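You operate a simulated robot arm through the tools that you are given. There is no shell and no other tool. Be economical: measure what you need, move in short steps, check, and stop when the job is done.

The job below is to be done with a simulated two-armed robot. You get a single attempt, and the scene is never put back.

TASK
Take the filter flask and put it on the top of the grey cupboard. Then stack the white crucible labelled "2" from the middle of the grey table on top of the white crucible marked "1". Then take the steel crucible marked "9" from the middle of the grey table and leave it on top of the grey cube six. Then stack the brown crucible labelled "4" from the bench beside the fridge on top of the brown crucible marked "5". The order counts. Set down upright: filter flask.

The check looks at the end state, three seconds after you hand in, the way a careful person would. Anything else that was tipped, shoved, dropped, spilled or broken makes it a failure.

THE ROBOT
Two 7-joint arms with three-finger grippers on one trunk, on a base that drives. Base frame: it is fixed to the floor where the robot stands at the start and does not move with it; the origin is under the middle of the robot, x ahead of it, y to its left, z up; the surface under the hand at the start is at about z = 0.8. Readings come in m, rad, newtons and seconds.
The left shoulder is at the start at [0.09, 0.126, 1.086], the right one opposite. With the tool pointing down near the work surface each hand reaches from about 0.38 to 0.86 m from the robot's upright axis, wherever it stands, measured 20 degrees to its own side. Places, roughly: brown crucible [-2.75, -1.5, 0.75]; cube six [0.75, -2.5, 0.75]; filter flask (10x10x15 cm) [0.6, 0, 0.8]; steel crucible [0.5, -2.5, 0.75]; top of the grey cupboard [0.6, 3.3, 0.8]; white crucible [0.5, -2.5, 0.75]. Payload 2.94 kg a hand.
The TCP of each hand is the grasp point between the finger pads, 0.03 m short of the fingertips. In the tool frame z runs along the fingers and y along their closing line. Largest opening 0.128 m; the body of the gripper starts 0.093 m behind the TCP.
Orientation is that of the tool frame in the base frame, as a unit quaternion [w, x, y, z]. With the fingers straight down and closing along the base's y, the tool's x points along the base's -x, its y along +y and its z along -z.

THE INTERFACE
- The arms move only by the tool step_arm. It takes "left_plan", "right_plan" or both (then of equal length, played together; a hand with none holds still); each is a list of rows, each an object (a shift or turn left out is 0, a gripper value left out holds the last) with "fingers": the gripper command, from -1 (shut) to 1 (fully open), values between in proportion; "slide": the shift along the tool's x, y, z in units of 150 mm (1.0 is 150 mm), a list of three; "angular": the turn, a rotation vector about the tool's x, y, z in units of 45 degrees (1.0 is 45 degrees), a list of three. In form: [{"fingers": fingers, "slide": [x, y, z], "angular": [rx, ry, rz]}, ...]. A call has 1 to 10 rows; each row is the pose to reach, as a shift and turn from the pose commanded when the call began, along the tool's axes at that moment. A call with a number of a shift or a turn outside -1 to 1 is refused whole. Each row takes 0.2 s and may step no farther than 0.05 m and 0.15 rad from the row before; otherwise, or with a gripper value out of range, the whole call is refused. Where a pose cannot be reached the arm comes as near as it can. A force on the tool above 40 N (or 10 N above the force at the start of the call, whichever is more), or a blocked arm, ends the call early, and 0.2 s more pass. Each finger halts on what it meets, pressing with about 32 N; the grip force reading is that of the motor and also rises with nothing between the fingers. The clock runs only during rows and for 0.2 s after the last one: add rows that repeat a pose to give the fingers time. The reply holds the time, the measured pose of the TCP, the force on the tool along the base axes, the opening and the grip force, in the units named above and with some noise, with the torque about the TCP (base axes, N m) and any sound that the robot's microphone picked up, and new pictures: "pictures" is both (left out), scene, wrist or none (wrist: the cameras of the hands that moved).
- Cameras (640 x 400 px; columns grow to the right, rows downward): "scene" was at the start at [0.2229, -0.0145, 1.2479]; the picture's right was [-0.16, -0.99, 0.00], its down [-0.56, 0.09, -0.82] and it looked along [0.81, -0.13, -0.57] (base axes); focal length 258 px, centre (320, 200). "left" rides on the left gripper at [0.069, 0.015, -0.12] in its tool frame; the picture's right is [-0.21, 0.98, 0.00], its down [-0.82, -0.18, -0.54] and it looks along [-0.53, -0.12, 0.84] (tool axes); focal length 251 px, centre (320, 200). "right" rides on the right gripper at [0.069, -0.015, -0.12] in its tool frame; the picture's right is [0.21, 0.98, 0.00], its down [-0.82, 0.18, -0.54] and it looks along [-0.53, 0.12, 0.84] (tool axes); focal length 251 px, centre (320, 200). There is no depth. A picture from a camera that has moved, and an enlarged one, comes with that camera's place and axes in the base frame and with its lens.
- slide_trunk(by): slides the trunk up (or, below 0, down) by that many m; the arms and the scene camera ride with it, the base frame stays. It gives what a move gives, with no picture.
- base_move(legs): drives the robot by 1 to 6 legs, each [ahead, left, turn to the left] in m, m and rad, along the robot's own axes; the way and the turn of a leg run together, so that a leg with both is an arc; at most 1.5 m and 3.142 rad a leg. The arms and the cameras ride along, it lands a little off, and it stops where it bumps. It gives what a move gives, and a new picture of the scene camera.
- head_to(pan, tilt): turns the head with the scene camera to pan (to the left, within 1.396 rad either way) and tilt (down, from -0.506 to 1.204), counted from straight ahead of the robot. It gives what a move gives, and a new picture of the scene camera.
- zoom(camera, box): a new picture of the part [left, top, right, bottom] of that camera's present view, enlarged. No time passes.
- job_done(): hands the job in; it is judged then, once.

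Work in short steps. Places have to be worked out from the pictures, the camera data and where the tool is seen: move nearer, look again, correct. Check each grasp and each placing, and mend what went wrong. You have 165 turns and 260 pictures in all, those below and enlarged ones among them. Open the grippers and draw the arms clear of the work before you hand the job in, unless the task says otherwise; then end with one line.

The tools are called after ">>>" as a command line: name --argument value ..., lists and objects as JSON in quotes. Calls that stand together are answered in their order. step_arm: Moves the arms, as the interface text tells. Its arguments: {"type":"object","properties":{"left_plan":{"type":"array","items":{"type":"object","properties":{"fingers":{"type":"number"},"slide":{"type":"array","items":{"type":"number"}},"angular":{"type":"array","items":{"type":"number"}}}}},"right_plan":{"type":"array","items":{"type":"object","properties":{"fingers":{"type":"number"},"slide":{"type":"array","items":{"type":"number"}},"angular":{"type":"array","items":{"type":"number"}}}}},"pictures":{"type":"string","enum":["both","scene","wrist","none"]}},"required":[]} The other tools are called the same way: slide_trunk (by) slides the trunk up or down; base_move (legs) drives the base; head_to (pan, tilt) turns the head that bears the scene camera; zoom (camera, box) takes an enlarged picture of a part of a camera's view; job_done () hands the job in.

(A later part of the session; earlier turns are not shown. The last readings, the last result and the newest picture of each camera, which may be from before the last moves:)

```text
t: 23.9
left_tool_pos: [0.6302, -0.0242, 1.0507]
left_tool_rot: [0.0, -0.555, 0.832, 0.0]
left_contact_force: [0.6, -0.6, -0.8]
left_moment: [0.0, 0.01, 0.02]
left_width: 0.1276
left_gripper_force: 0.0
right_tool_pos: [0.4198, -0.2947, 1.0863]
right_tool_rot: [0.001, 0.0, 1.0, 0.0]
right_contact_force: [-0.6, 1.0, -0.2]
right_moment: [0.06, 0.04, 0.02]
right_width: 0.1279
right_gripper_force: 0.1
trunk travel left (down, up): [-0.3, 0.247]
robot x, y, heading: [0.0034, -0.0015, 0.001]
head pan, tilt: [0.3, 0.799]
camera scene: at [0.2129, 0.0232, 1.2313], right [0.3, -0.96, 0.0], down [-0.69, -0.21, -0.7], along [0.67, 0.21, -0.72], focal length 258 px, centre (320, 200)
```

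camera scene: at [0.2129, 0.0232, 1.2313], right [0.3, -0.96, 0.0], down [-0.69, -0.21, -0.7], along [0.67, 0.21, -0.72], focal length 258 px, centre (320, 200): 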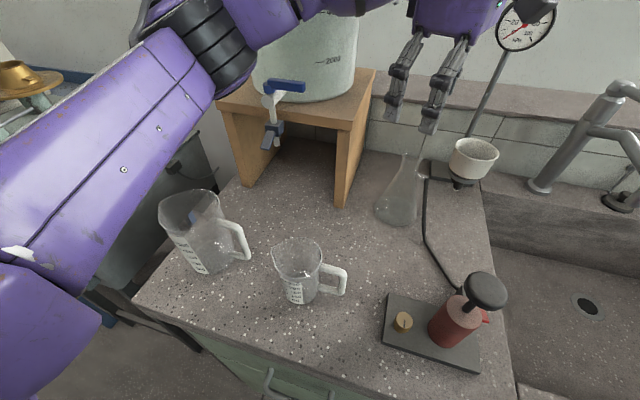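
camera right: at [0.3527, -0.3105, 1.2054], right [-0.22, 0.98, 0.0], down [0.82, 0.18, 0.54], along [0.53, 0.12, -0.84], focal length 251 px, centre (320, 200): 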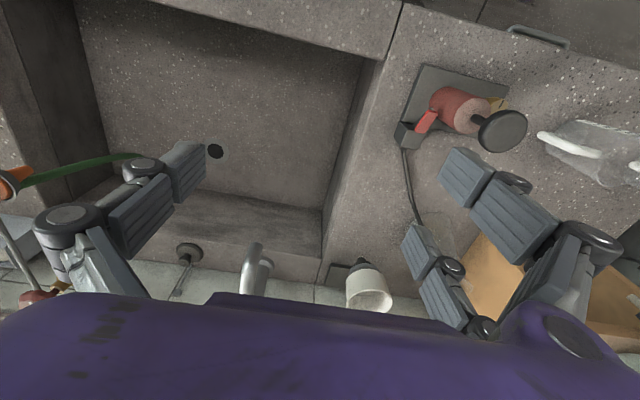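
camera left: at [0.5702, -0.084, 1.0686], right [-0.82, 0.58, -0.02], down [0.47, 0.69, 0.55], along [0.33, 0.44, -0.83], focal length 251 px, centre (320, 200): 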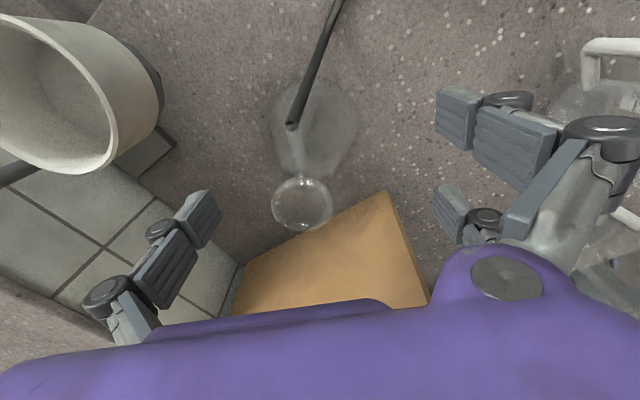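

Nothing was disturbed. The elbow rides too low near the wooden stand; raising the trunk will lift the elbow relative to the hand.

>>> slide_trunk --by 0.2

>>> step_arm --left_plan '[{"slide": [0, 0, 0.2]}, {"slide": [0, 0, 0.4]}, {"slide": [0, 0, 0.6]}, {"slide": [0, 0, 0.8]}, {"slide": [0, 0, 1]}]' --pictures "scene"

```text
t: 26.1
left_tool_pos: [0.629, -0.0238, 1.2497]
left_tool_rot: [0.0, -0.557, 0.831, 0.0]
left_contact_force: [-0.2, 0.5, -0.5]
left_moment: [-0.02, 0.02, -0.01]
left_width: 0.1278
left_gripper_force: 0.1
right_tool_pos: [0.4205, -0.2924, 1.2852]
right_tool_rot: [-0.001, -0.001, 1.0, 0.0]
right_contact_force: [0.4, -0.1, -0.2]
right_moment: [-0.01, 0.04, -0.01]
right_width: 0.128
right_gripper_force: 0.0
trunk travel left (down, up): [-0.5, 0.047]
robot x, y, heading: [0.0011, 0.0008, -0.001]
head pan, tilt: [0.3, 0.799]
```

```text
t: 27.3
left_tool_pos: [0.6283, -0.0229, 1.102]
left_tool_rot: [0.0, -0.556, 0.831, 0.0]
left_contact_force: [0.2, -0.8, 0.5]
left_moment: [0.0, 0.01, 0.03]
left_width: 0.1276
left_gripper_force: 0.1
right_tool_pos: [0.4192, -0.2928, 1.2849]
right_tool_rot: [0.0, 0.0, 1.0, 0.0]
right_contact_force: [0.9, -0.6, -0.7]
right_moment: [-0.02, 0.02, 0.02]
right_width: 0.1279
right_gripper_force: 0.0
trunk travel left (down, up): [-0.5, 0.047]
robot x, y, heading: [0.0004, 0.0009, 0.0]
head pan, tilt: [0.3, 0.799]
camera scene: at [0.1337, 0.023, 1.4463], right [0.3, -0.96, 0.0], down [-0.69, -0.21, -0.7], along [0.67, 0.21, -0.72], focal length 258 px, centre (320, 200)
```

scene: 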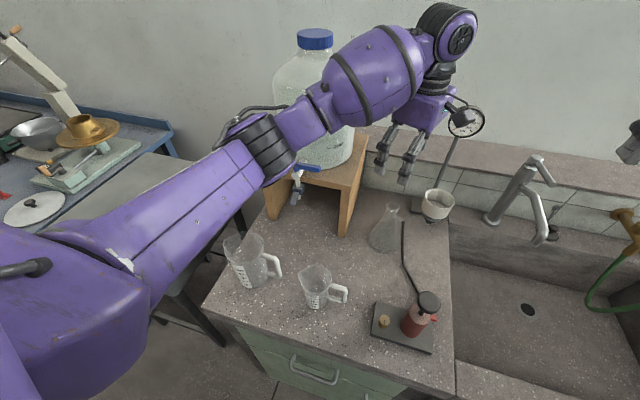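

The forearm still runs near the stand and tap. I'll pull the hand back 10 cm and shift the base 0.17 m to the right for a straighter reach.

>>> step_arm --left_plan '[{"slide": [0.08, 0.2, -0.1]}, {"slide": [0.16, 0.4, -0.2]}, {"slide": [0.25, 0.62, -0.2]}]' --pictures "none"

>>> base_move --legs '[[0, -0.17, 0]]'

```text
t: 28.1
left_tool_pos: [0.5275, -0.0222, 1.1303]
left_tool_rot: [0.001, -0.555, 0.832, 0.0]
left_contact_force: [0.4, 0.1, 0.1]
left_moment: [0.02, -0.02, -0.01]
left_width: 0.1282
left_gripper_force: 0.1
right_tool_pos: [0.4196, -0.2923, 1.2867]
right_tool_rot: [0.0, 0.0, 1.0, 0.0]
right_contact_force: [0.0, 0.2, 0.3]
right_moment: [-0.03, -0.04, 0.02]
right_width: 0.1279
right_gripper_force: 0.0
trunk travel left (down, up): [-0.5, 0.047]
robot x, y, heading: [-0.0016, -0.0032, 0.002]
head pan, tilt: [0.3, 0.799]
```

```text
t: 30.2
left_tool_pos: [0.5282, -0.1949, 1.1305]
left_tool_rot: [-0.001, -0.555, 0.832, 0.0]
left_contact_force: [-0.2, -0.6, -0.1]
left_moment: [0.01, -0.02, 0.01]
left_width: 0.128
left_gripper_force: 0.0
right_tool_pos: [0.4194, -0.4637, 1.2852]
right_tool_rot: [-0.001, 0.0, 1.0, 0.0]
right_contact_force: [0.0, 0.3, 0.6]
right_moment: [-0.01, -0.03, -0.03]
right_width: 0.1279
right_gripper_force: 0.0
trunk travel left (down, up): [-0.5, 0.047]
robot x, y, heading: [0.0031, -0.1734, -0.003]
head pan, tilt: [0.3, 0.799]
camera scene: at [0.133, -0.1466, 1.4464], right [0.29, -0.96, 0.0], down [-0.69, -0.21, -0.7], along [0.67, 0.21, -0.72], focal length 258 px, centre (320, 200)
```

scene: 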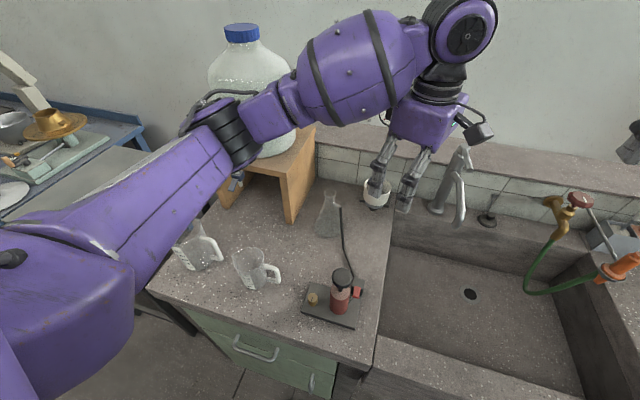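

Now bring the hand back over the flask neck from the new stance.

>>> step_arm --left_plan '[{"slide": [-0.2, -0.03, 0]}, {"slide": [-0.45, -0.06, 0]}, {"slide": [-0.7, -0.1, 0]}, {"slide": [-0.95, -0.13, 0]}, {"slide": [-1, -0.14, 0.1]}]' --pictures "none"

>>> step_arm --left_plan '[{"slide": [-0.15, -0.03, 0]}, {"slide": [-0.31, -0.045, 0.1]}, {"slide": [-0.31, -0.045, 0.3]}, {"slide": [-0.31, -0.045, 0.5]}, {"slide": [-0.31, -0.045, 0.55]}]'

```text
t: 31.4
left_tool_pos: [0.6058, -0.0633, 1.1141]
left_tool_rot: [-0.001, -0.556, 0.831, 0.0]
left_contact_force: [-0.4, -0.1, 0.6]
left_moment: [0.0, 0.0, -0.02]
left_width: 0.1278
left_gripper_force: 0.0
right_tool_pos: [0.4192, -0.4639, 1.2864]
right_tool_rot: [0.0, 0.001, 1.0, 0.001]
right_contact_force: [0.9, -0.9, 0.0]
right_moment: [0.04, 0.0, 0.05]
right_width: 0.128
right_gripper_force: 0.1
trunk travel left (down, up): [-0.5, 0.047]
robot x, y, heading: [-0.0044, -0.1687, -0.006]
head pan, tilt: [0.3, 0.799]
```

```text
t: 32.6
left_tool_pos: [0.6289, -0.0225, 1.0343]
left_tool_rot: [0.0, -0.555, 0.832, -0.001]
left_contact_force: [-0.6, 0.1, 0.6]
left_moment: [0.0, 0.0, 0.02]
left_width: 0.1282
left_gripper_force: 0.1
right_tool_pos: [0.4182, -0.4635, 1.2854]
right_tool_rot: [0.0, 0.002, 1.0, -0.001]
right_contact_force: [-0.3, 0.8, 0.3]
right_moment: [0.05, -0.03, -0.02]
right_width: 0.128
right_gripper_force: 0.1
trunk travel left (down, up): [-0.5, 0.047]
robot x, y, heading: [-0.002, -0.1697, 0.001]
head pan, tilt: [0.3, 0.799]
camera scene: at [0.133, -0.147, 1.4464], right [0.29, -0.96, 0.0], down [-0.69, -0.21, -0.7], along [0.67, 0.21, -0.72], focal length 258 px, centre (320, 200)
camera left: at [0.5888, -0.0808, 1.154], right [-0.82, 0.57, 0.0], down [0.48, 0.69, 0.54], along [0.31, 0.44, -0.84], focal length 251 px, centre (320, 200)
```

scene: 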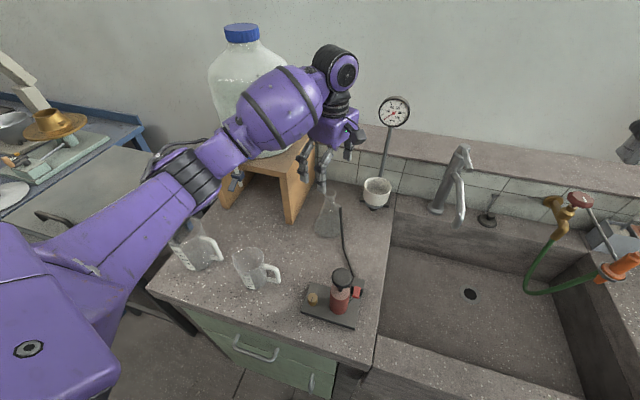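
left: 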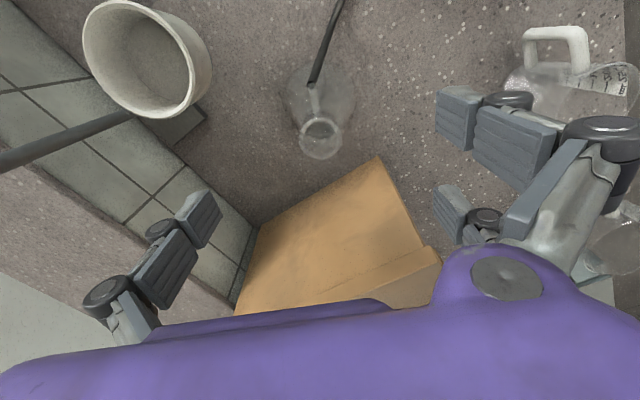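

Centred (rim ~[0.629, -0.024]). Descend in two parts, watching for any body tilt.

>>> step_arm --left_plan '[{"slide": [0, 0, 0.15]}, {"slide": [0, 0, 0.3]}, {"slide": [0, 0, 0.4]}, {"slide": [0, 0, 0.4]}]' --pictures "scene"

```text
t: 33.6
left_tool_pos: [0.6309, -0.0227, 0.9736]
left_tool_rot: [-0.001, -0.556, 0.831, -0.001]
left_contact_force: [-1.0, -0.3, 0.8]
left_moment: [-0.02, 0.0, -0.03]
left_width: 0.128
left_gripper_force: 0.1
right_tool_pos: [0.4189, -0.4629, 1.2854]
right_tool_rot: [0.0, 0.001, 1.0, 0.0]
right_contact_force: [0.4, 0.1, 0.1]
right_moment: [-0.03, 0.03, 0.0]
right_width: 0.128
right_gripper_force: 0.0
trunk travel left (down, up): [-0.5, 0.047]
robot x, y, heading: [0.0004, -0.1715, -0.002]
head pan, tilt: [0.3, 0.799]
camera scene: at [0.1334, -0.1475, 1.4468], right [0.29, -0.96, 0.0], down [-0.68, -0.2, -0.7], along [0.67, 0.2, -0.71], focal length 258 px, centre (320, 200)
```

scene: 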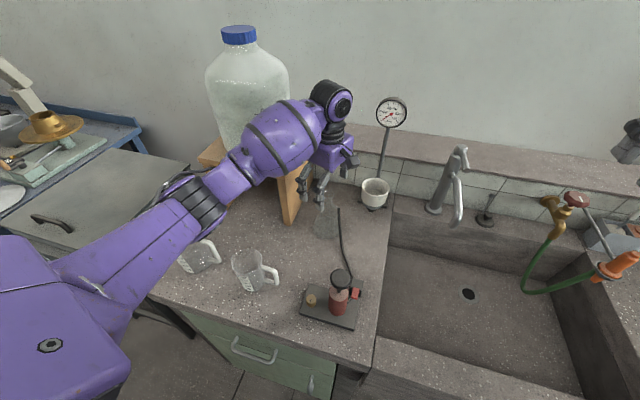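

There's again a slight body tilt, so the forearm touches the stand. I abandon the left-arm approach here: retract it upward and back, and return the base to the left so the right arm can take the neck.

>>> step_arm --left_plan '[{"slide": [0, 0, -0.2]}, {"slide": [0, 0, -0.45]}, {"slide": [0, 0, -0.7]}, {"slide": [0.05, 0.1, -0.9]}, {"slide": [0.1, 0.3, -1]}, {"slide": [0.2, 0.55, -1]}, {"slide": [0.25, 0.8, -1]}, {"slide": [0.25, 1.0, -1]}]' --pictures "none"

>>> base_move --legs '[[0, 0.2, 0]]'

```text
t: 35.4
left_tool_pos: [0.4733, 0.0002, 1.1235]
left_tool_rot: [0.0, -0.556, 0.831, 0.0]
left_contact_force: [1.6, -0.1, 0.4]
left_moment: [-0.03, -0.03, 0.02]
left_width: 0.1284
left_gripper_force: 0.1
right_tool_pos: [0.4186, -0.4638, 1.2859]
right_tool_rot: [0.001, 0.001, 1.0, 0.0]
right_contact_force: [-0.5, -0.6, 0.0]
right_moment: [-0.04, -0.04, 0.02]
right_width: 0.1279
right_gripper_force: 0.0
trunk travel left (down, up): [-0.5, 0.047]
robot x, y, heading: [0.0004, -0.1658, 0.002]
head pan, tilt: [0.3, 0.799]
```

```text
t: 37.8
left_tool_pos: [0.4742, 0.1992, 1.1236]
left_tool_rot: [0.0, -0.554, 0.832, 0.0]
left_contact_force: [0.2, -0.4, 0.0]
left_moment: [0.0, 0.01, -0.03]
left_width: 0.128
left_gripper_force: 0.1
right_tool_pos: [0.4188, -0.2636, 1.2865]
right_tool_rot: [0.0, 0.001, 1.0, 0.0]
right_contact_force: [0.3, -0.4, 0.2]
right_moment: [-0.04, 0.0, -0.02]
right_width: 0.1281
right_gripper_force: 0.0
trunk travel left (down, up): [-0.5, 0.047]
robot x, y, heading: [0.0001, 0.0305, -0.004]
head pan, tilt: [0.3, 0.799]
camera scene: at [0.1336, 0.0535, 1.4464], right [0.29, -0.96, 0.0], down [-0.69, -0.21, -0.7], along [0.67, 0.2, -0.72], focal length 258 px, centre (320, 200)
```

scene: 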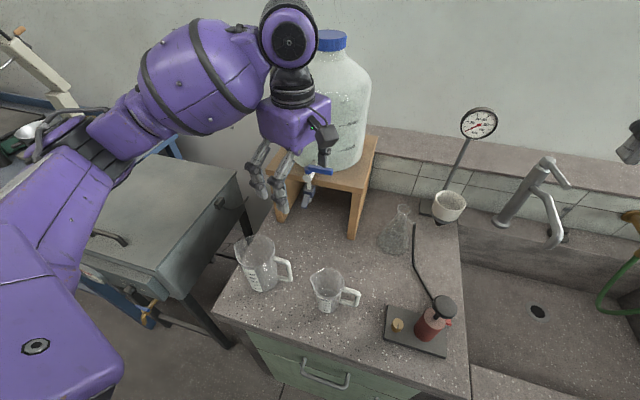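

Left hand is close to the carboy tap, so I draw it back while the right hand starts toward the flask, turning 45°.

>>> step_arm --left_plan '[{"slide": [0, 0.15, -0.05], "angular": [0, 0, 0.1]}, {"slide": [-0.02, 0.3, -0.1], "angular": [0, 0, 0.25]}, {"slide": [-0.03, 0.45, -0.15], "angular": [0, 0, 0.4]}, {"slide": [-0.05, 0.6, -0.2], "angular": [0, 0, 0.58]}, {"slide": [-0.05, 0.74, -0.2], "angular": [0, 0, 0.75]}, {"slide": [-0.05, 0.74, -0.2], "angular": [0, 0, 0.9]}]' --right_plan '[{"slide": [-0.1, 0.1, 0.1], "angular": [0, 0, 0.166]}, {"slide": [-0.22, 0.22, 0.22], "angular": [0, 0, 0.333]}, {"slide": [-0.34, 0.34, 0.34], "angular": [0, 0, 0.5]}, {"slide": [-0.46, 0.46, 0.46], "angular": [0, 0, 0.666]}, {"slide": [-0.57, 0.57, 0.57], "angular": [0, 0, 0.833]}, {"slide": [-0.67, 0.67, 0.67], "angular": [0, 0, 1]}]' --pictures "none"

>>> step_arm --right_plan '[{"slide": [0, 0.13, 0], "angular": [0, 0, 0.15]}, {"slide": [0, 0.28, 0], "angular": [0, 0, 0.3]}, {"slide": [0, 0.42, 0], "angular": [0, 0, 0.48]}, {"slide": [0, 0.56, 0], "angular": [0, 0, 0.65]}, {"slide": [0.04, 0.7, 0.05], "angular": [0, 0, 0.8]}, {"slide": [0.08, 0.84, 0.1], "angular": [0, 0, 0.95]}]'

```text
t: 39.2
left_tool_pos: [0.3781, 0.2499, 1.1523]
left_tool_rot: [0.0, -0.231, 0.973, 0.001]
left_contact_force: [0.4, -0.5, -0.4]
left_moment: [0.02, 0.05, -0.02]
left_width: 0.1282
left_gripper_force: 0.0
right_tool_pos: [0.5217, -0.1646, 1.1866]
right_tool_rot: [-0.001, 0.385, 0.923, 0.0]
right_contact_force: [-0.6, 0.6, 1.1]
right_moment: [0.03, 0.0, 0.0]
right_width: 0.1277
right_gripper_force: 0.1
trunk travel left (down, up): [-0.5, 0.047]
robot x, y, heading: [0.0018, 0.0279, -0.001]
head pan, tilt: [0.3, 0.799]
```

```text
t: 40.6
left_tool_pos: [0.3758, 0.2516, 1.1515]
left_tool_rot: [0.001, -0.232, 0.973, 0.001]
left_contact_force: [0.3, -0.3, 0.2]
left_moment: [-0.01, 0.0, -0.01]
left_width: 0.128
left_gripper_force: 0.1
right_tool_pos: [0.6011, -0.0676, 1.1678]
right_tool_rot: [0.001, 0.695, 0.719, -0.001]
right_contact_force: [0.7, 0.0, -0.2]
right_moment: [0.0, -0.02, 0.0]
right_width: 0.1278
right_gripper_force: 0.0
trunk travel left (down, up): [-0.5, 0.047]
robot x, y, heading: [-0.0014, 0.0297, -0.005]
head pan, tilt: [0.3, 0.799]
camera scene: at [0.1354, 0.0527, 1.4476], right [0.27, -0.96, 0.0], down [-0.68, -0.19, -0.71], along [0.68, 0.19, -0.71], focal length 258 px, centre (320, 200)
camera right: at [0.5835, 0.0021, 1.2884], right [0.97, 0.25, 0.0], down [0.21, -0.81, 0.54], along [0.13, -0.53, -0.84], focal length 251 px, centre (320, 200)
```

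scene: 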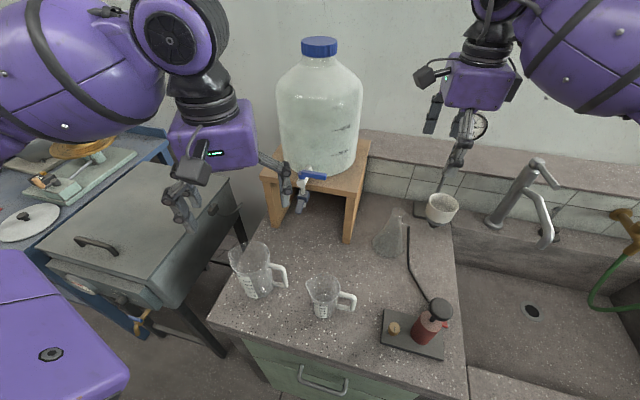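
right: 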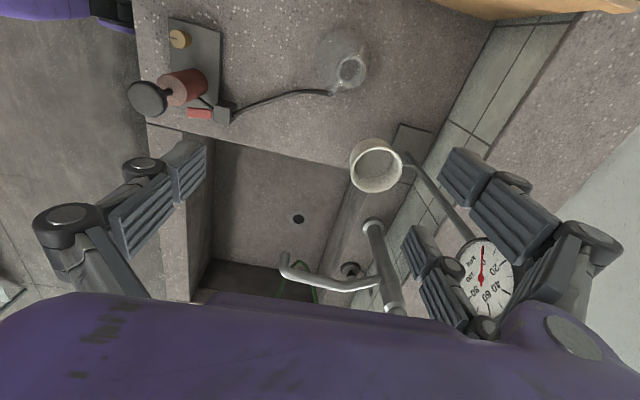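

Good, reachable. Rim ~[0.626, -0.022]; turn 12° more, centre, and descend to above the rim.

>>> step_arm --right_plan '[{"slide": [0.1, 0.06, 0], "angular": [0, 0, 0.1]}, {"slide": [0.2, 0.12, 0], "angular": [0, 0, 0.2]}, {"slide": [0.3, 0.175, 0.15], "angular": [0, 0, 0.27]}, {"slide": [0.3, 0.175, 0.35], "angular": [0, 0, 0.27]}, {"slide": [0.3, 0.175, 0.55], "angular": [0, 0, 0.27]}, {"slide": [0.3, 0.175, 0.75], "angular": [0, 0, 0.27]}, {"slide": [0.3, 0.175, 0.8], "angular": [0, 0, 0.27]}]'

```text
t: 42.2
left_tool_pos: [0.3757, 0.2495, 1.1521]
left_tool_rot: [0.0, -0.232, 0.973, 0.0]
left_contact_force: [-0.4, 0.0, -0.8]
left_moment: [-0.01, 0.0, -0.05]
left_width: 0.1282
left_gripper_force: 0.2
right_tool_pos: [0.6264, -0.0203, 1.0485]
right_tool_rot: [-0.001, 0.766, 0.642, -0.001]
right_contact_force: [0.4, 0.3, 0.7]
right_moment: [0.0, -0.03, 0.03]
right_width: 0.1278
right_gripper_force: 0.1
trunk travel left (down, up): [-0.5, 0.047]
robot x, y, heading: [0.0001, 0.0317, 0.001]
head pan, tilt: [0.3, 0.799]
camera scene: at [0.1348, 0.0517, 1.4478], right [0.27, -0.96, 0.0], down [-0.68, -0.19, -0.71], along [0.68, 0.19, -0.71], focal length 258 px, centre (320, 200)
camera right: at [0.6235, 0.051, 1.1681], right [1.0, 0.04, 0.0], down [0.03, -0.84, 0.54], along [0.02, -0.54, -0.84], focal length 251 px, centre (320, 200)
```

scene: 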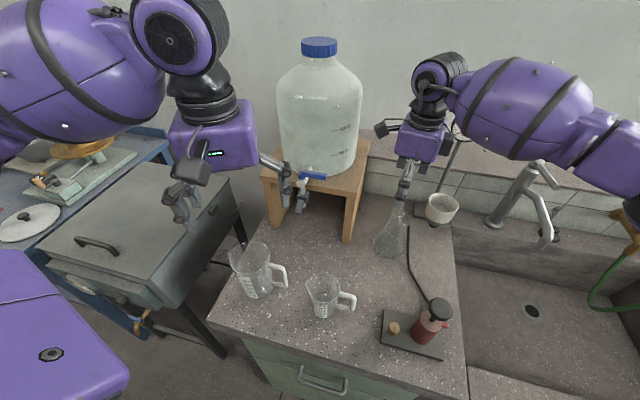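
right: 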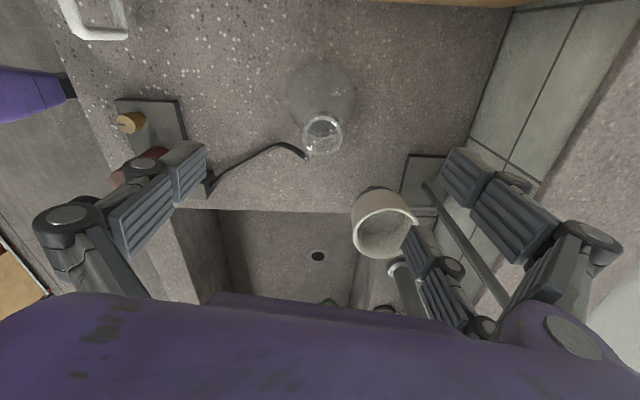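

Centred (rim ~[0.628, -0.020]), side tube ~12° from perpendicular. Descend to grasp height.

>>> step_arm --right_plan '[{"slide": [0, 0.01, 0.15]}, {"slide": [0, 0.01, 0.3]}, {"slide": [0, 0.01, 0.45]}, {"slide": [0, 0.01, 0.6]}, {"slide": [0, 0.01, 0.72]}, {"slide": [0, 0.01, 0.76]}, {"slide": [0, 0.01, 0.76]}]'

>>> zoom --camera "right" --box '[220, 100, 420, 260]'

```text
t: 43.8
left_tool_pos: [0.3756, 0.2493, 1.1527]
left_tool_rot: [0.0, -0.232, 0.973, 0.0]
left_contact_force: [-0.2, -0.4, 0.7]
left_moment: [0.0, 0.01, -0.02]
left_width: 0.1278
left_gripper_force: 0.0
right_tool_pos: [0.6289, -0.0197, 0.9358]
right_tool_rot: [0.0, 0.767, 0.642, 0.0]
right_contact_force: [0.4, 0.3, -1.5]
right_moment: [-0.04, 0.02, -0.02]
right_width: 0.1279
right_gripper_force: 0.1
trunk travel left (down, up): [-0.5, 0.047]
robot x, y, heading: [0.0036, 0.0327, -0.006]
head pan, tilt: [0.3, 0.799]
camera scene: at [0.1349, 0.0518, 1.4478], right [0.27, -0.96, 0.0], down [-0.68, -0.19, -0.71], along [0.68, 0.19, -0.71], focal length 258 px, centre (320, 200)
camera right: at [0.6258, 0.0506, 1.0563], right [1.0, 0.04, 0.0], down [0.03, -0.84, 0.54], along [0.02, -0.54, -0.84], focal length 251 px, centre (320, 200)
```

scene: 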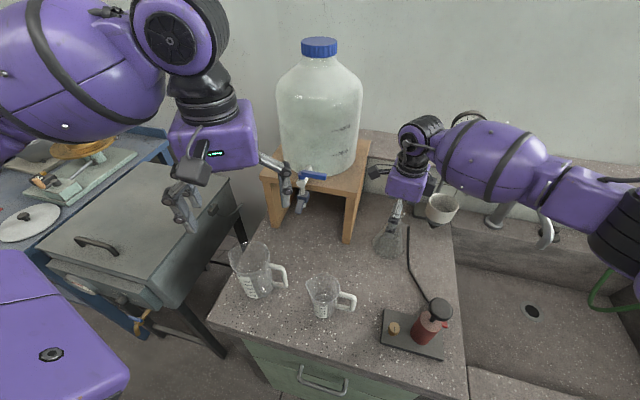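
right: 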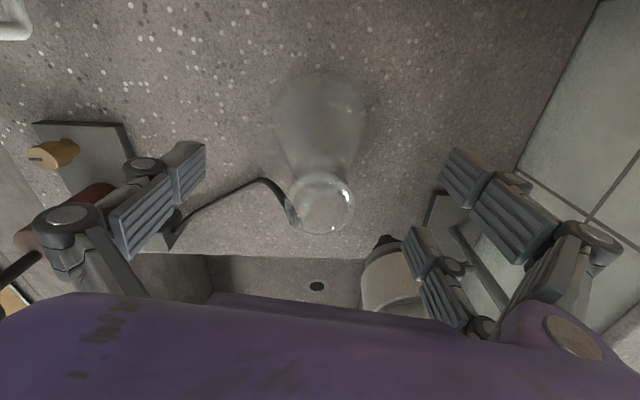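

```text
2.50 times, centred on (320, 180) of right
camera zoom: at [0.6258, 0.0506, 1.0563], right [1.0, 0.04, 0.0], down [0.03, -0.84, 0.54], along [0.02, -0.54, -0.84], focal length 629 px, centre (320, 250)
```

zoom: 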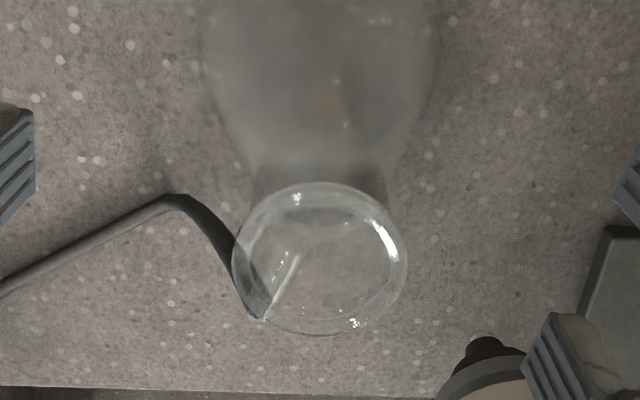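

I now understand the gripper visually has one thumb and two opposing fingers spread about ±3 cm, so the neck passes between the pair and is held by three contacts. Best is the side tube pointing between thumb and the near finger, so I turn the hand back ~40° in place.

>>> step_arm --right_plan '[{"slide": [-0.01, 0, 0], "angular": [0, 0, -0.16]}, {"slide": [-0.02, 0, 0], "angular": [0, 0, -0.32]}, {"slide": [-0.02, 0, 0], "angular": [0, 0, -0.48]}, {"slide": [-0.02, 0, 0], "angular": [0, 0, -0.64]}, {"slide": [-0.02, 0, 0], "angular": [0, 0, -0.8]}, {"slide": [-0.02, 0, 0], "angular": [0, 0, -0.93]}, {"slide": [-0.02, 0, 0], "angular": [0, 0, -0.93]}]' --pictures "wrist"

>>> zoom --camera "scene" --box '[340, 110, 480, 300]'

```text
t: 45.4
left_tool_pos: [0.3754, 0.2492, 1.1514]
left_tool_rot: [-0.001, -0.232, 0.973, 0.0]
left_contact_force: [0.0, 0.7, -0.1]
left_moment: [-0.01, -0.03, 0.0]
left_width: 0.128
left_gripper_force: 0.1
right_tool_pos: [0.6268, -0.0232, 0.9372]
right_tool_rot: [0.0, 0.487, 0.874, 0.0]
right_contact_force: [-0.1, -0.7, -0.3]
right_moment: [-0.01, -0.01, 0.02]
right_width: 0.1279
right_gripper_force: 0.0
trunk travel left (down, up): [-0.5, 0.047]
robot x, y, heading: [-0.0042, 0.0316, -0.002]
head pan, tilt: [0.3, 0.799]
camera right: at [0.5776, 0.0276, 1.0563], right [0.72, 0.7, 0.0], down [0.59, -0.6, 0.54], along [0.38, -0.39, -0.84], focal length 251 px, centre (320, 200)
```

right: 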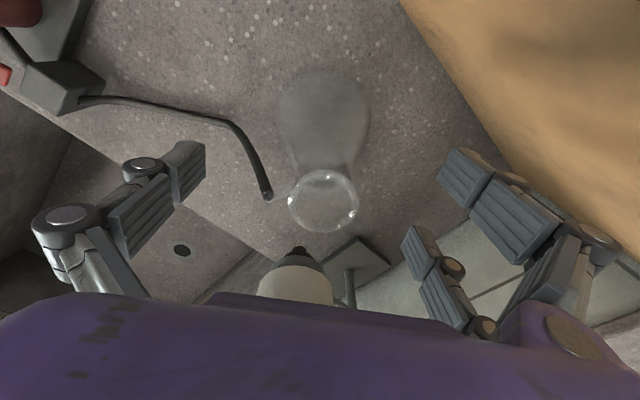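

```text
2.11 times, centred on (410, 205) of scene
camera zoom: at [0.135, 0.0518, 1.4477], right [0.27, -0.96, 0.0], down [-0.68, -0.19, -0.71], along [0.68, 0.19, -0.71], focal length 544 px, centre (130, 190)
```

zoom: 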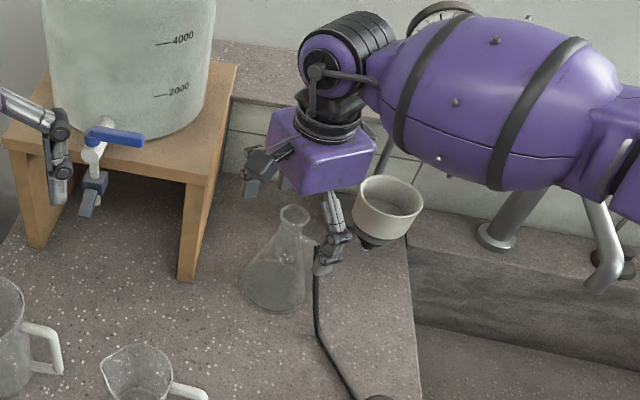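

The side tube is still a little close to the thumb's path; turn back 15°, then close gently.

>>> step_arm --right_plan '[{"angular": [0, 0, 0.16]}, {"slide": [0.0, 0, 0], "angular": [0, 0, 0.33]}, {"angular": [0, 0, 0.33], "fingers": 0.6}, {"angular": [0, 0, 0.33], "fingers": 0.2}, {"angular": [0, 0, 0.33], "fingers": -0.2}, {"angular": [0, 0, 0.33], "fingers": -0.2}]' --pictures "wrist"

```text
t: 46.8
left_tool_pos: [0.3757, 0.2491, 1.1518]
left_tool_rot: [0.0, -0.232, 0.973, 0.0]
left_contact_force: [-0.1, -0.1, -0.2]
left_moment: [0.01, -0.01, 0.03]
left_width: 0.128
left_gripper_force: 0.1
right_tool_pos: [0.6261, -0.023, 0.9375]
right_tool_rot: [0.0, 0.595, 0.804, 0.0]
right_contact_force: [-0.2, 0.2, 0.0]
right_moment: [0.02, 0.01, -0.02]
right_width: 0.0512
right_gripper_force: 0.1
trunk travel left (down, up): [-0.5, 0.047]
robot x, y, heading: [0.0003, 0.0294, -0.008]
head pan, tilt: [0.3, 0.799]
camera right: at [0.5915, 0.0387, 1.0568], right [0.87, 0.49, 0.0], down [0.41, -0.73, 0.54], along [0.26, -0.47, -0.84], focal length 251 px, centre (320, 200)
```

right: 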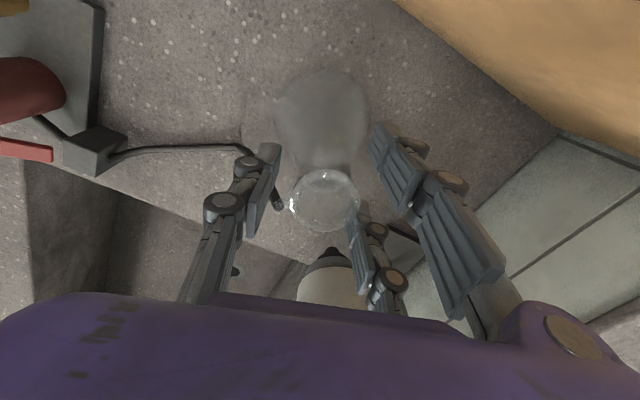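

Clear so far at 51 mm. Close the rest of the way.

>>> step_arm --right_plan '[{"fingers": -0.4}, {"fingers": -0.6}, {"fingers": -0.8}, {"fingers": -1}, {"fingers": -1}]'

>>> zoom --camera "right" --box '[220, 80, 420, 260]'

```text
t: 48.0
left_tool_pos: [0.3768, 0.2494, 1.1522]
left_tool_rot: [0.001, -0.232, 0.973, 0.0]
left_contact_force: [-0.1, 0.9, -0.5]
left_moment: [0.02, 0.02, 0.02]
left_width: 0.1281
left_gripper_force: 0.0
right_tool_pos: [0.6255, -0.0229, 0.9357]
right_tool_rot: [0.0, 0.595, 0.804, 0.001]
right_contact_force: [-0.7, 0.5, 0.1]
right_moment: [0.08, -0.03, 0.03]
right_width: 0.006
right_gripper_force: 31.9
trunk travel left (down, up): [-0.5, 0.047]
robot x, y, heading: [-0.0008, 0.0331, -0.002]
head pan, tilt: [0.3, 0.799]
camera scene: at [0.1351, 0.0518, 1.4477], right [0.27, -0.96, 0.0], down [-0.68, -0.19, -0.71], along [0.68, 0.19, -0.71], focal length 258 px, centre (320, 200)
camera right: at [0.5914, 0.0387, 1.0565], right [0.87, 0.49, 0.0], down [0.41, -0.73, 0.54], along [0.26, -0.47, -0.84], focal length 251 px, centre (320, 200)
```

scene: 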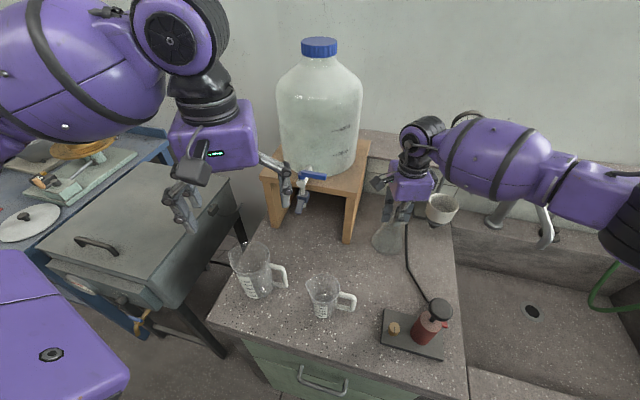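
right: 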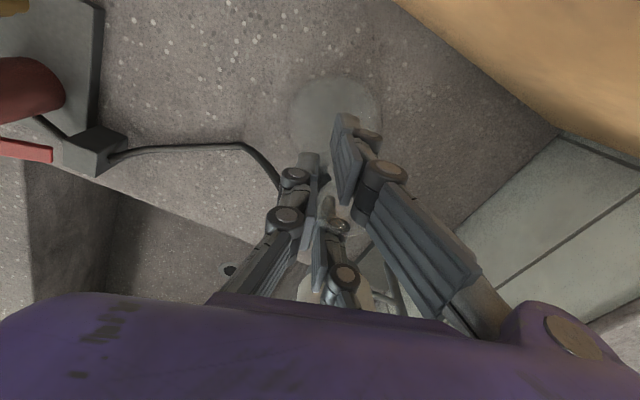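

```text
2.22 times, centred on (320, 170) of right
camera zoom: at [0.5914, 0.0387, 1.0565], right [0.87, 0.49, 0.0], down [0.41, -0.73, 0.54], along [0.26, -0.47, -0.84], focal length 559 px, centre (320, 267)
```

zoom: 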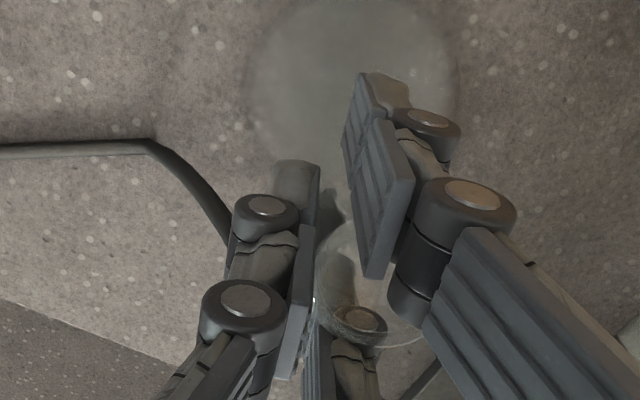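

Held the same way (thumb plus two fingers). Lift 4 cm, watching hose, pump and force.

>>> step_arm --right_plan '[{"slide": [0, 0, -0.07]}, {"slide": [0, 0, -0.14]}, {"slide": [0, 0, -0.2]}, {"slide": [0, 0, -0.27]}, {"slide": [0, 0, -0.27]}]' --pictures "wrist"

>>> zoom --camera "scene" --box '[340, 140, 480, 370]'

```text
t: 49.2
left_tool_pos: [0.3761, 0.2492, 1.1524]
left_tool_rot: [0.0, -0.232, 0.973, 0.0]
left_contact_force: [-0.9, -0.4, -0.1]
left_moment: [-0.01, 0.02, 0.01]
left_width: 0.1279
left_gripper_force: 0.0
right_tool_pos: [0.6274, -0.0218, 0.9776]
right_tool_rot: [0.0, 0.596, 0.803, 0.001]
right_contact_force: [-0.5, 0.2, -2.3]
right_moment: [0.0, 0.07, -0.01]
right_width: 0.0059
right_gripper_force: 31.6
trunk travel left (down, up): [-0.5, 0.047]
robot x, y, heading: [0.005, 0.033, -0.002]
head pan, tilt: [0.3, 0.799]
camera right: at [0.5923, 0.0396, 1.0976], right [0.87, 0.49, 0.0], down [0.41, -0.73, 0.54], along [0.26, -0.47, -0.84], focal length 251 px, centre (320, 200)
```

right: 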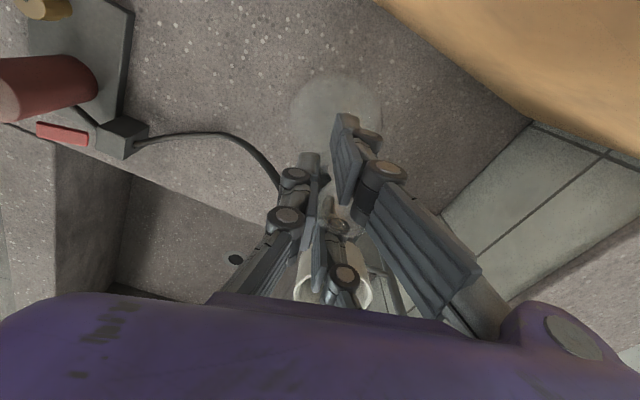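

```text
1.74 times, centred on (410, 255) of scene
camera zoom: at [0.1354, 0.0518, 1.4477], right [0.27, -0.96, 0.0], down [-0.68, -0.19, -0.71], along [0.68, 0.19, -0.71], focal length 449 px, centre (164, 104)
```

zoom: 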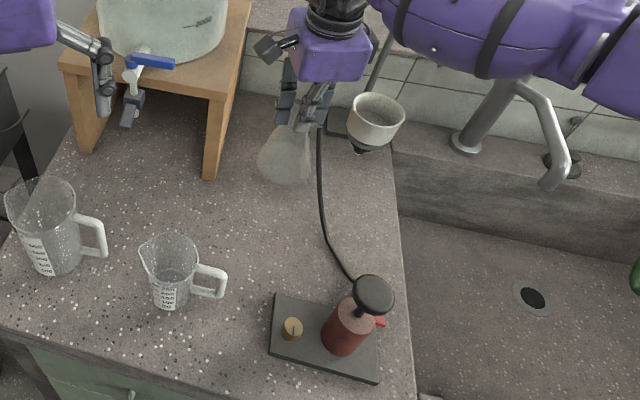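

Flask is firmly held and upright (~2.3 N). To detach the hose without dragging the pump, I'll bring the side tube nearly over the hose's root at the pump, so any pull is vertical, then raise gently while reading the force.

>>> step_arm --right_plan '[{"slide": [-0.03, -0.1, -0.1]}, {"slide": [-0.08, -0.25, -0.2]}, {"slide": [-0.14, -0.42, -0.2]}, {"slide": [-0.2, -0.6, -0.2]}, {"slide": [-0.26, -0.77, -0.2]}, {"slide": [-0.3, -0.9, -0.2]}, {"slide": [-0.32, -0.95, -0.2]}]'

>>> zoom --camera "scene" --box '[340, 160, 500, 380]'

```text
t: 50.8
left_tool_pos: [0.3758, 0.2498, 1.152]
left_tool_rot: [0.0, -0.231, 0.973, -0.001]
left_contact_force: [-0.5, 0.4, -0.3]
left_moment: [-0.03, -0.03, -0.02]
left_width: 0.128
left_gripper_force: 0.1
right_tool_pos: [0.5021, -0.1119, 1.0074]
right_tool_rot: [0.0, 0.595, 0.804, 0.0]
right_contact_force: [0.5, 0.2, -1.9]
right_moment: [0.02, 0.0, -0.03]
right_width: 0.0058
right_gripper_force: 32.1
trunk travel left (down, up): [-0.5, 0.047]
robot x, y, heading: [0.0036, 0.0295, -0.003]
head pan, tilt: [0.3, 0.799]
camera scene: at [0.1351, 0.0517, 1.4478], right [0.27, -0.96, 0.0], down [-0.68, -0.19, -0.71], along [0.68, 0.19, -0.71], focal length 258 px, centre (320, 200)
camera right: at [0.4678, -0.0493, 1.1276], right [0.87, 0.49, 0.0], down [0.41, -0.73, 0.54], along [0.26, -0.47, -0.84], focal length 251 px, centre (320, 200)
```

scene: 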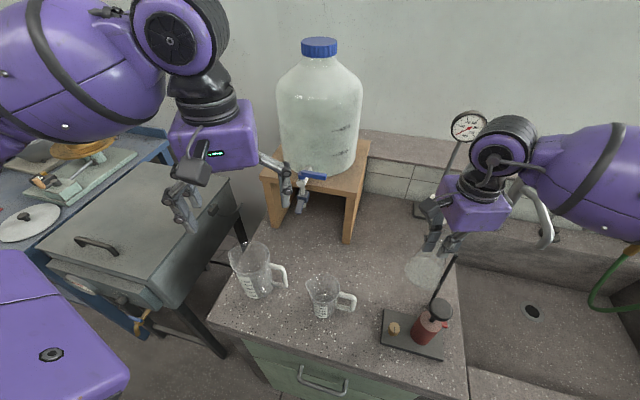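
right: 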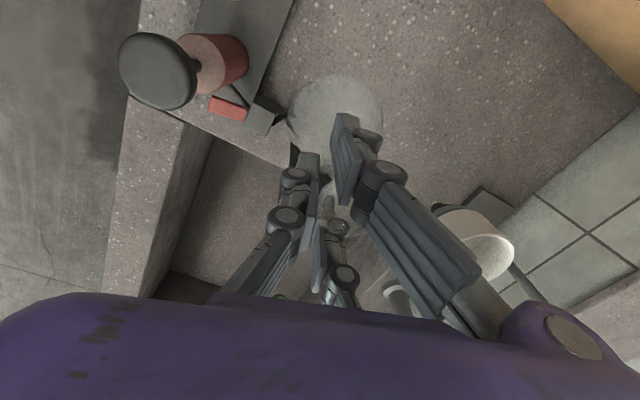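

```text
1.82 times, centred on (420, 270) of scene
camera zoom: at [0.1351, 0.0517, 1.4478], right [0.27, -0.96, 0.0], down [-0.68, -0.19, -0.71], along [0.68, 0.19, -0.71], focal length 470 px, centre (138, 73)
```

zoom: 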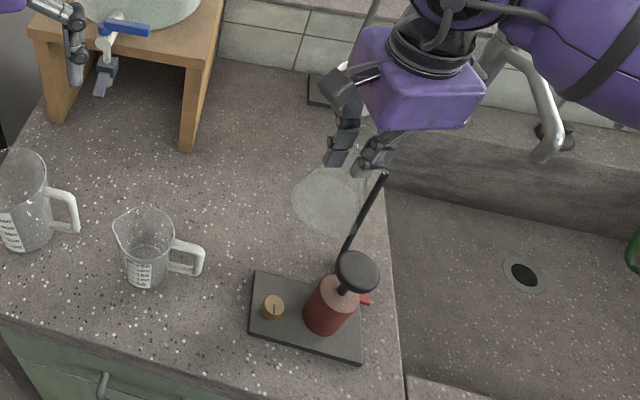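

No tension yet. Raise in small steps, checking the force.

>>> step_arm --right_plan '[{"slide": [0, 0, -0.07]}, {"slide": [0, 0, -0.14]}, {"slide": [0, 0, -0.2]}, {"slide": [0, 0, -0.2]}]' --pictures "none"

>>> zoom --camera "scene" --box '[340, 160, 500, 380]'

```text
t: 51.8
left_tool_pos: [0.3757, 0.2495, 1.1519]
left_tool_rot: [0.0, -0.232, 0.973, 0.0]
left_contact_force: [0.1, 0.3, 0.6]
left_moment: [0.0, 0.0, 0.0]
left_width: 0.1281
left_gripper_force: 0.1
right_tool_pos: [0.5017, -0.1114, 1.0379]
right_tool_rot: [0.0, 0.595, 0.804, 0.001]
right_contact_force: [0.2, -0.2, -2.2]
right_moment: [-0.04, 0.0, 0.0]
right_width: 0.0061
right_gripper_force: 31.5
trunk travel left (down, up): [-0.5, 0.047]
robot x, y, heading: [-0.0012, 0.0303, -0.003]
head pan, tilt: [0.3, 0.799]
```

```text
1.82 times, centred on (420, 270) of scene
camera zoom: at [0.1352, 0.0518, 1.4477], right [0.27, -0.96, 0.0], down [-0.68, -0.19, -0.71], along [0.68, 0.19, -0.71], focal length 470 px, centre (138, 73)
```

zoom: 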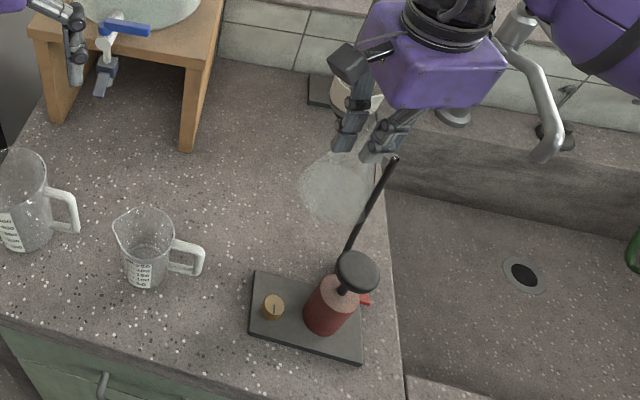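

Still no tension. Continue upward.

>>> step_arm --right_plan '[{"slide": [0, 0, -0.07]}, {"slide": [0, 0, -0.14]}, {"slide": [0, 0, -0.2]}, {"slide": [0, 0, -0.2]}]' --pictures "none"

>>> step_arm --right_plan '[{"slide": [0, 0, -0.05]}, {"slide": [0, 0, -0.1]}, {"slide": [0, 0, -0.13]}, {"slide": [0, 0, -0.13]}]' --pictures "wrist"

>>> zoom --camera "scene" --box '[340, 160, 500, 380]'

```text
t: 52.8
left_tool_pos: [0.3768, 0.2506, 1.1515]
left_tool_rot: [-0.001, -0.232, 0.973, -0.001]
left_contact_force: [-0.3, 0.7, -0.4]
left_moment: [0.01, 0.02, -0.04]
left_width: 0.1281
left_gripper_force: 0.1
right_tool_pos: [0.5038, -0.111, 1.0666]
right_tool_rot: [0.0, 0.596, 0.803, 0.0]
right_contact_force: [0.0, 0.2, -3.1]
right_moment: [-0.01, -0.01, -0.01]
right_width: 0.006
right_gripper_force: 32.1
trunk travel left (down, up): [-0.5, 0.047]
robot x, y, heading: [0.003, 0.0296, -0.004]
head pan, tilt: [0.3, 0.799]
```

```text
t: 53.8
left_tool_pos: [0.3749, 0.2496, 1.1525]
left_tool_rot: [0.001, -0.232, 0.973, 0.0]
left_contact_force: [0.1, -0.2, 0.4]
left_moment: [-0.01, -0.02, 0.02]
left_width: 0.128
left_gripper_force: 0.0
right_tool_pos: [0.504, -0.1111, 1.0868]
right_tool_rot: [0.0, 0.595, 0.804, 0.0]
right_contact_force: [-0.5, 0.0, -2.3]
right_moment: [0.0, 0.03, 0.03]
right_width: 0.0059
right_gripper_force: 31.9
trunk travel left (down, up): [-0.5, 0.047]
robot x, y, heading: [-0.0019, 0.0292, -0.006]
head pan, tilt: [0.3, 0.799]
camera right: at [0.4693, -0.0495, 1.207], right [0.87, 0.49, 0.0], down [0.41, -0.73, 0.54], along [0.26, -0.47, -0.84], focal length 251 px, centre (320, 200)
```

right: 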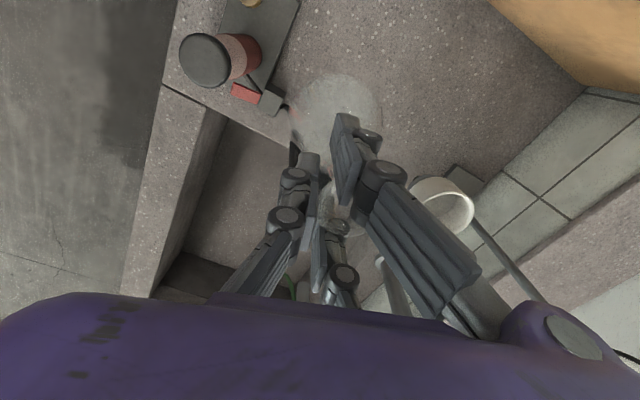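

```text
1.82 times, centred on (420, 270) of scene
camera zoom: at [0.1352, 0.0518, 1.4477], right [0.27, -0.96, 0.0], down [-0.68, -0.19, -0.71], along [0.68, 0.19, -0.71], focal length 470 px, centre (138, 73)
```

zoom: 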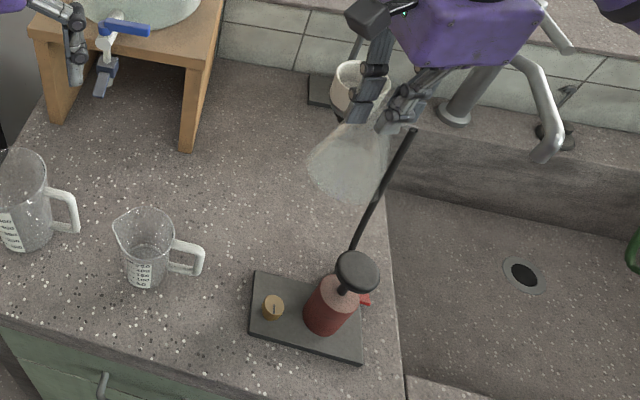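

Hose looks nearly straight now. Go on in ~1 cm steps.

>>> step_arm --right_plan '[{"slide": [0, 0, -0.03]}, {"slide": [0, 0, -0.07]}, {"slide": [0, 0, -0.07]}]' --pictures "none"

>>> step_arm --right_plan '[{"slide": [0, 0, -0.03]}, {"slide": [0, 0, -0.05]}, {"slide": [0, 0, -0.05]}]' --pictures "none"

>>> zoom --camera "scene" --box '[340, 160, 500, 380]'

```text
t: 54.6
left_tool_pos: [0.3757, 0.2504, 1.1509]
left_tool_rot: [0.0, -0.232, 0.973, 0.0]
left_contact_force: [0.3, -1.3, 0.0]
left_moment: [0.03, -0.03, -0.04]
left_width: 0.1279
left_gripper_force: 0.0
right_tool_pos: [0.504, -0.1124, 1.0973]
right_tool_rot: [0.001, 0.596, 0.803, 0.0]
right_contact_force: [0.4, -0.8, -1.8]
right_moment: [0.02, 0.01, 0.0]
right_width: 0.0059
right_gripper_force: 31.7
trunk travel left (down, up): [-0.5, 0.047]
robot x, y, heading: [0.0002, 0.0329, -0.0]
head pan, tilt: [0.3, 0.799]
```

```text
t: 55.4
left_tool_pos: [0.3749, 0.2499, 1.1525]
left_tool_rot: [0.0, -0.232, 0.973, 0.001]
left_contact_force: [0.1, 0.6, 1.2]
left_moment: [0.03, -0.01, 0.02]
left_width: 0.1277
left_gripper_force: 0.1
right_tool_pos: [0.504, -0.1108, 1.1042]
right_tool_rot: [0.0, 0.595, 0.803, 0.001]
right_contact_force: [-0.7, -0.4, -2.2]
right_moment: [-0.03, 0.03, -0.04]
right_width: 0.0061
right_gripper_force: 32.3
trunk travel left (down, up): [-0.5, 0.047]
robot x, y, heading: [0.0003, 0.0317, -0.007]
head pan, tilt: [0.3, 0.799]
```

```text
1.82 times, centred on (420, 270) of scene
camera zoom: at [0.1352, 0.0518, 1.4477], right [0.27, -0.96, 0.0], down [-0.68, -0.19, -0.71], along [0.68, 0.19, -0.71], focal length 470 px, centre (138, 73)
```

zoom: 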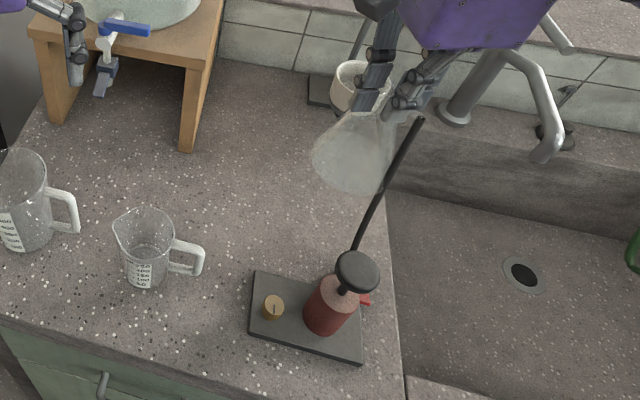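

Still no pull; continue.

>>> step_arm --right_plan '[{"slide": [0, 0, -0.04]}, {"slide": [0, 0, -0.08]}, {"slide": [0, 0, -0.1]}, {"slide": [0, 0, -0.1]}]' --pictures "none"

>>> step_arm --right_plan '[{"slide": [0, 0, -0.04]}, {"slide": [0, 0, -0.08]}, {"slide": [0, 0, -0.1]}, {"slide": [0, 0, -0.1]}]' --pictures "none"

>>> zoom --camera "scene" --box '[340, 130, 500, 380]'

```text
t: 56.4
left_tool_pos: [0.3761, 0.25, 1.1516]
left_tool_rot: [0.0, -0.232, 0.973, 0.0]
left_contact_force: [-0.2, 0.1, -0.1]
left_moment: [-0.02, 0.0, -0.01]
left_width: 0.1277
left_gripper_force: 0.1
right_tool_pos: [0.5059, -0.1122, 1.1194]
right_tool_rot: [0.0, 0.596, 0.803, 0.0]
right_contact_force: [-0.3, 0.0, -2.3]
right_moment: [0.01, 0.02, -0.01]
right_width: 0.0061
right_gripper_force: 32.7
trunk travel left (down, up): [-0.5, 0.047]
robot x, y, heading: [0.0006, 0.035, -0.004]
head pan, tilt: [0.3, 0.799]
```

```text
t: 57.4
left_tool_pos: [0.3753, 0.2496, 1.1509]
left_tool_rot: [0.0, -0.232, 0.973, 0.0]
left_contact_force: [-0.4, -0.1, 1.0]
left_moment: [0.0, -0.03, 0.0]
left_width: 0.1277
left_gripper_force: 0.0
right_tool_pos: [0.5036, -0.1106, 1.1341]
right_tool_rot: [0.0, 0.595, 0.803, -0.001]
right_contact_force: [-1.3, 0.0, -2.6]
right_moment: [-0.04, 0.04, -0.02]
right_width: 0.0061
right_gripper_force: 32.4
trunk travel left (down, up): [-0.5, 0.047]
robot x, y, heading: [-0.0024, 0.0312, -0.004]
head pan, tilt: [0.3, 0.799]
```

```text
1.60 times, centred on (420, 255) of scene
camera zoom: at [0.1351, 0.0518, 1.4477], right [0.27, -0.96, 0.0], down [-0.68, -0.19, -0.71], along [0.68, 0.19, -0.71], focal length 413 px, centre (160, 112)
```

zoom: 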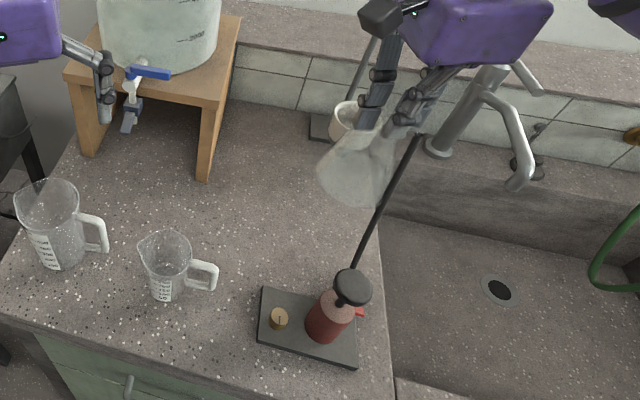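

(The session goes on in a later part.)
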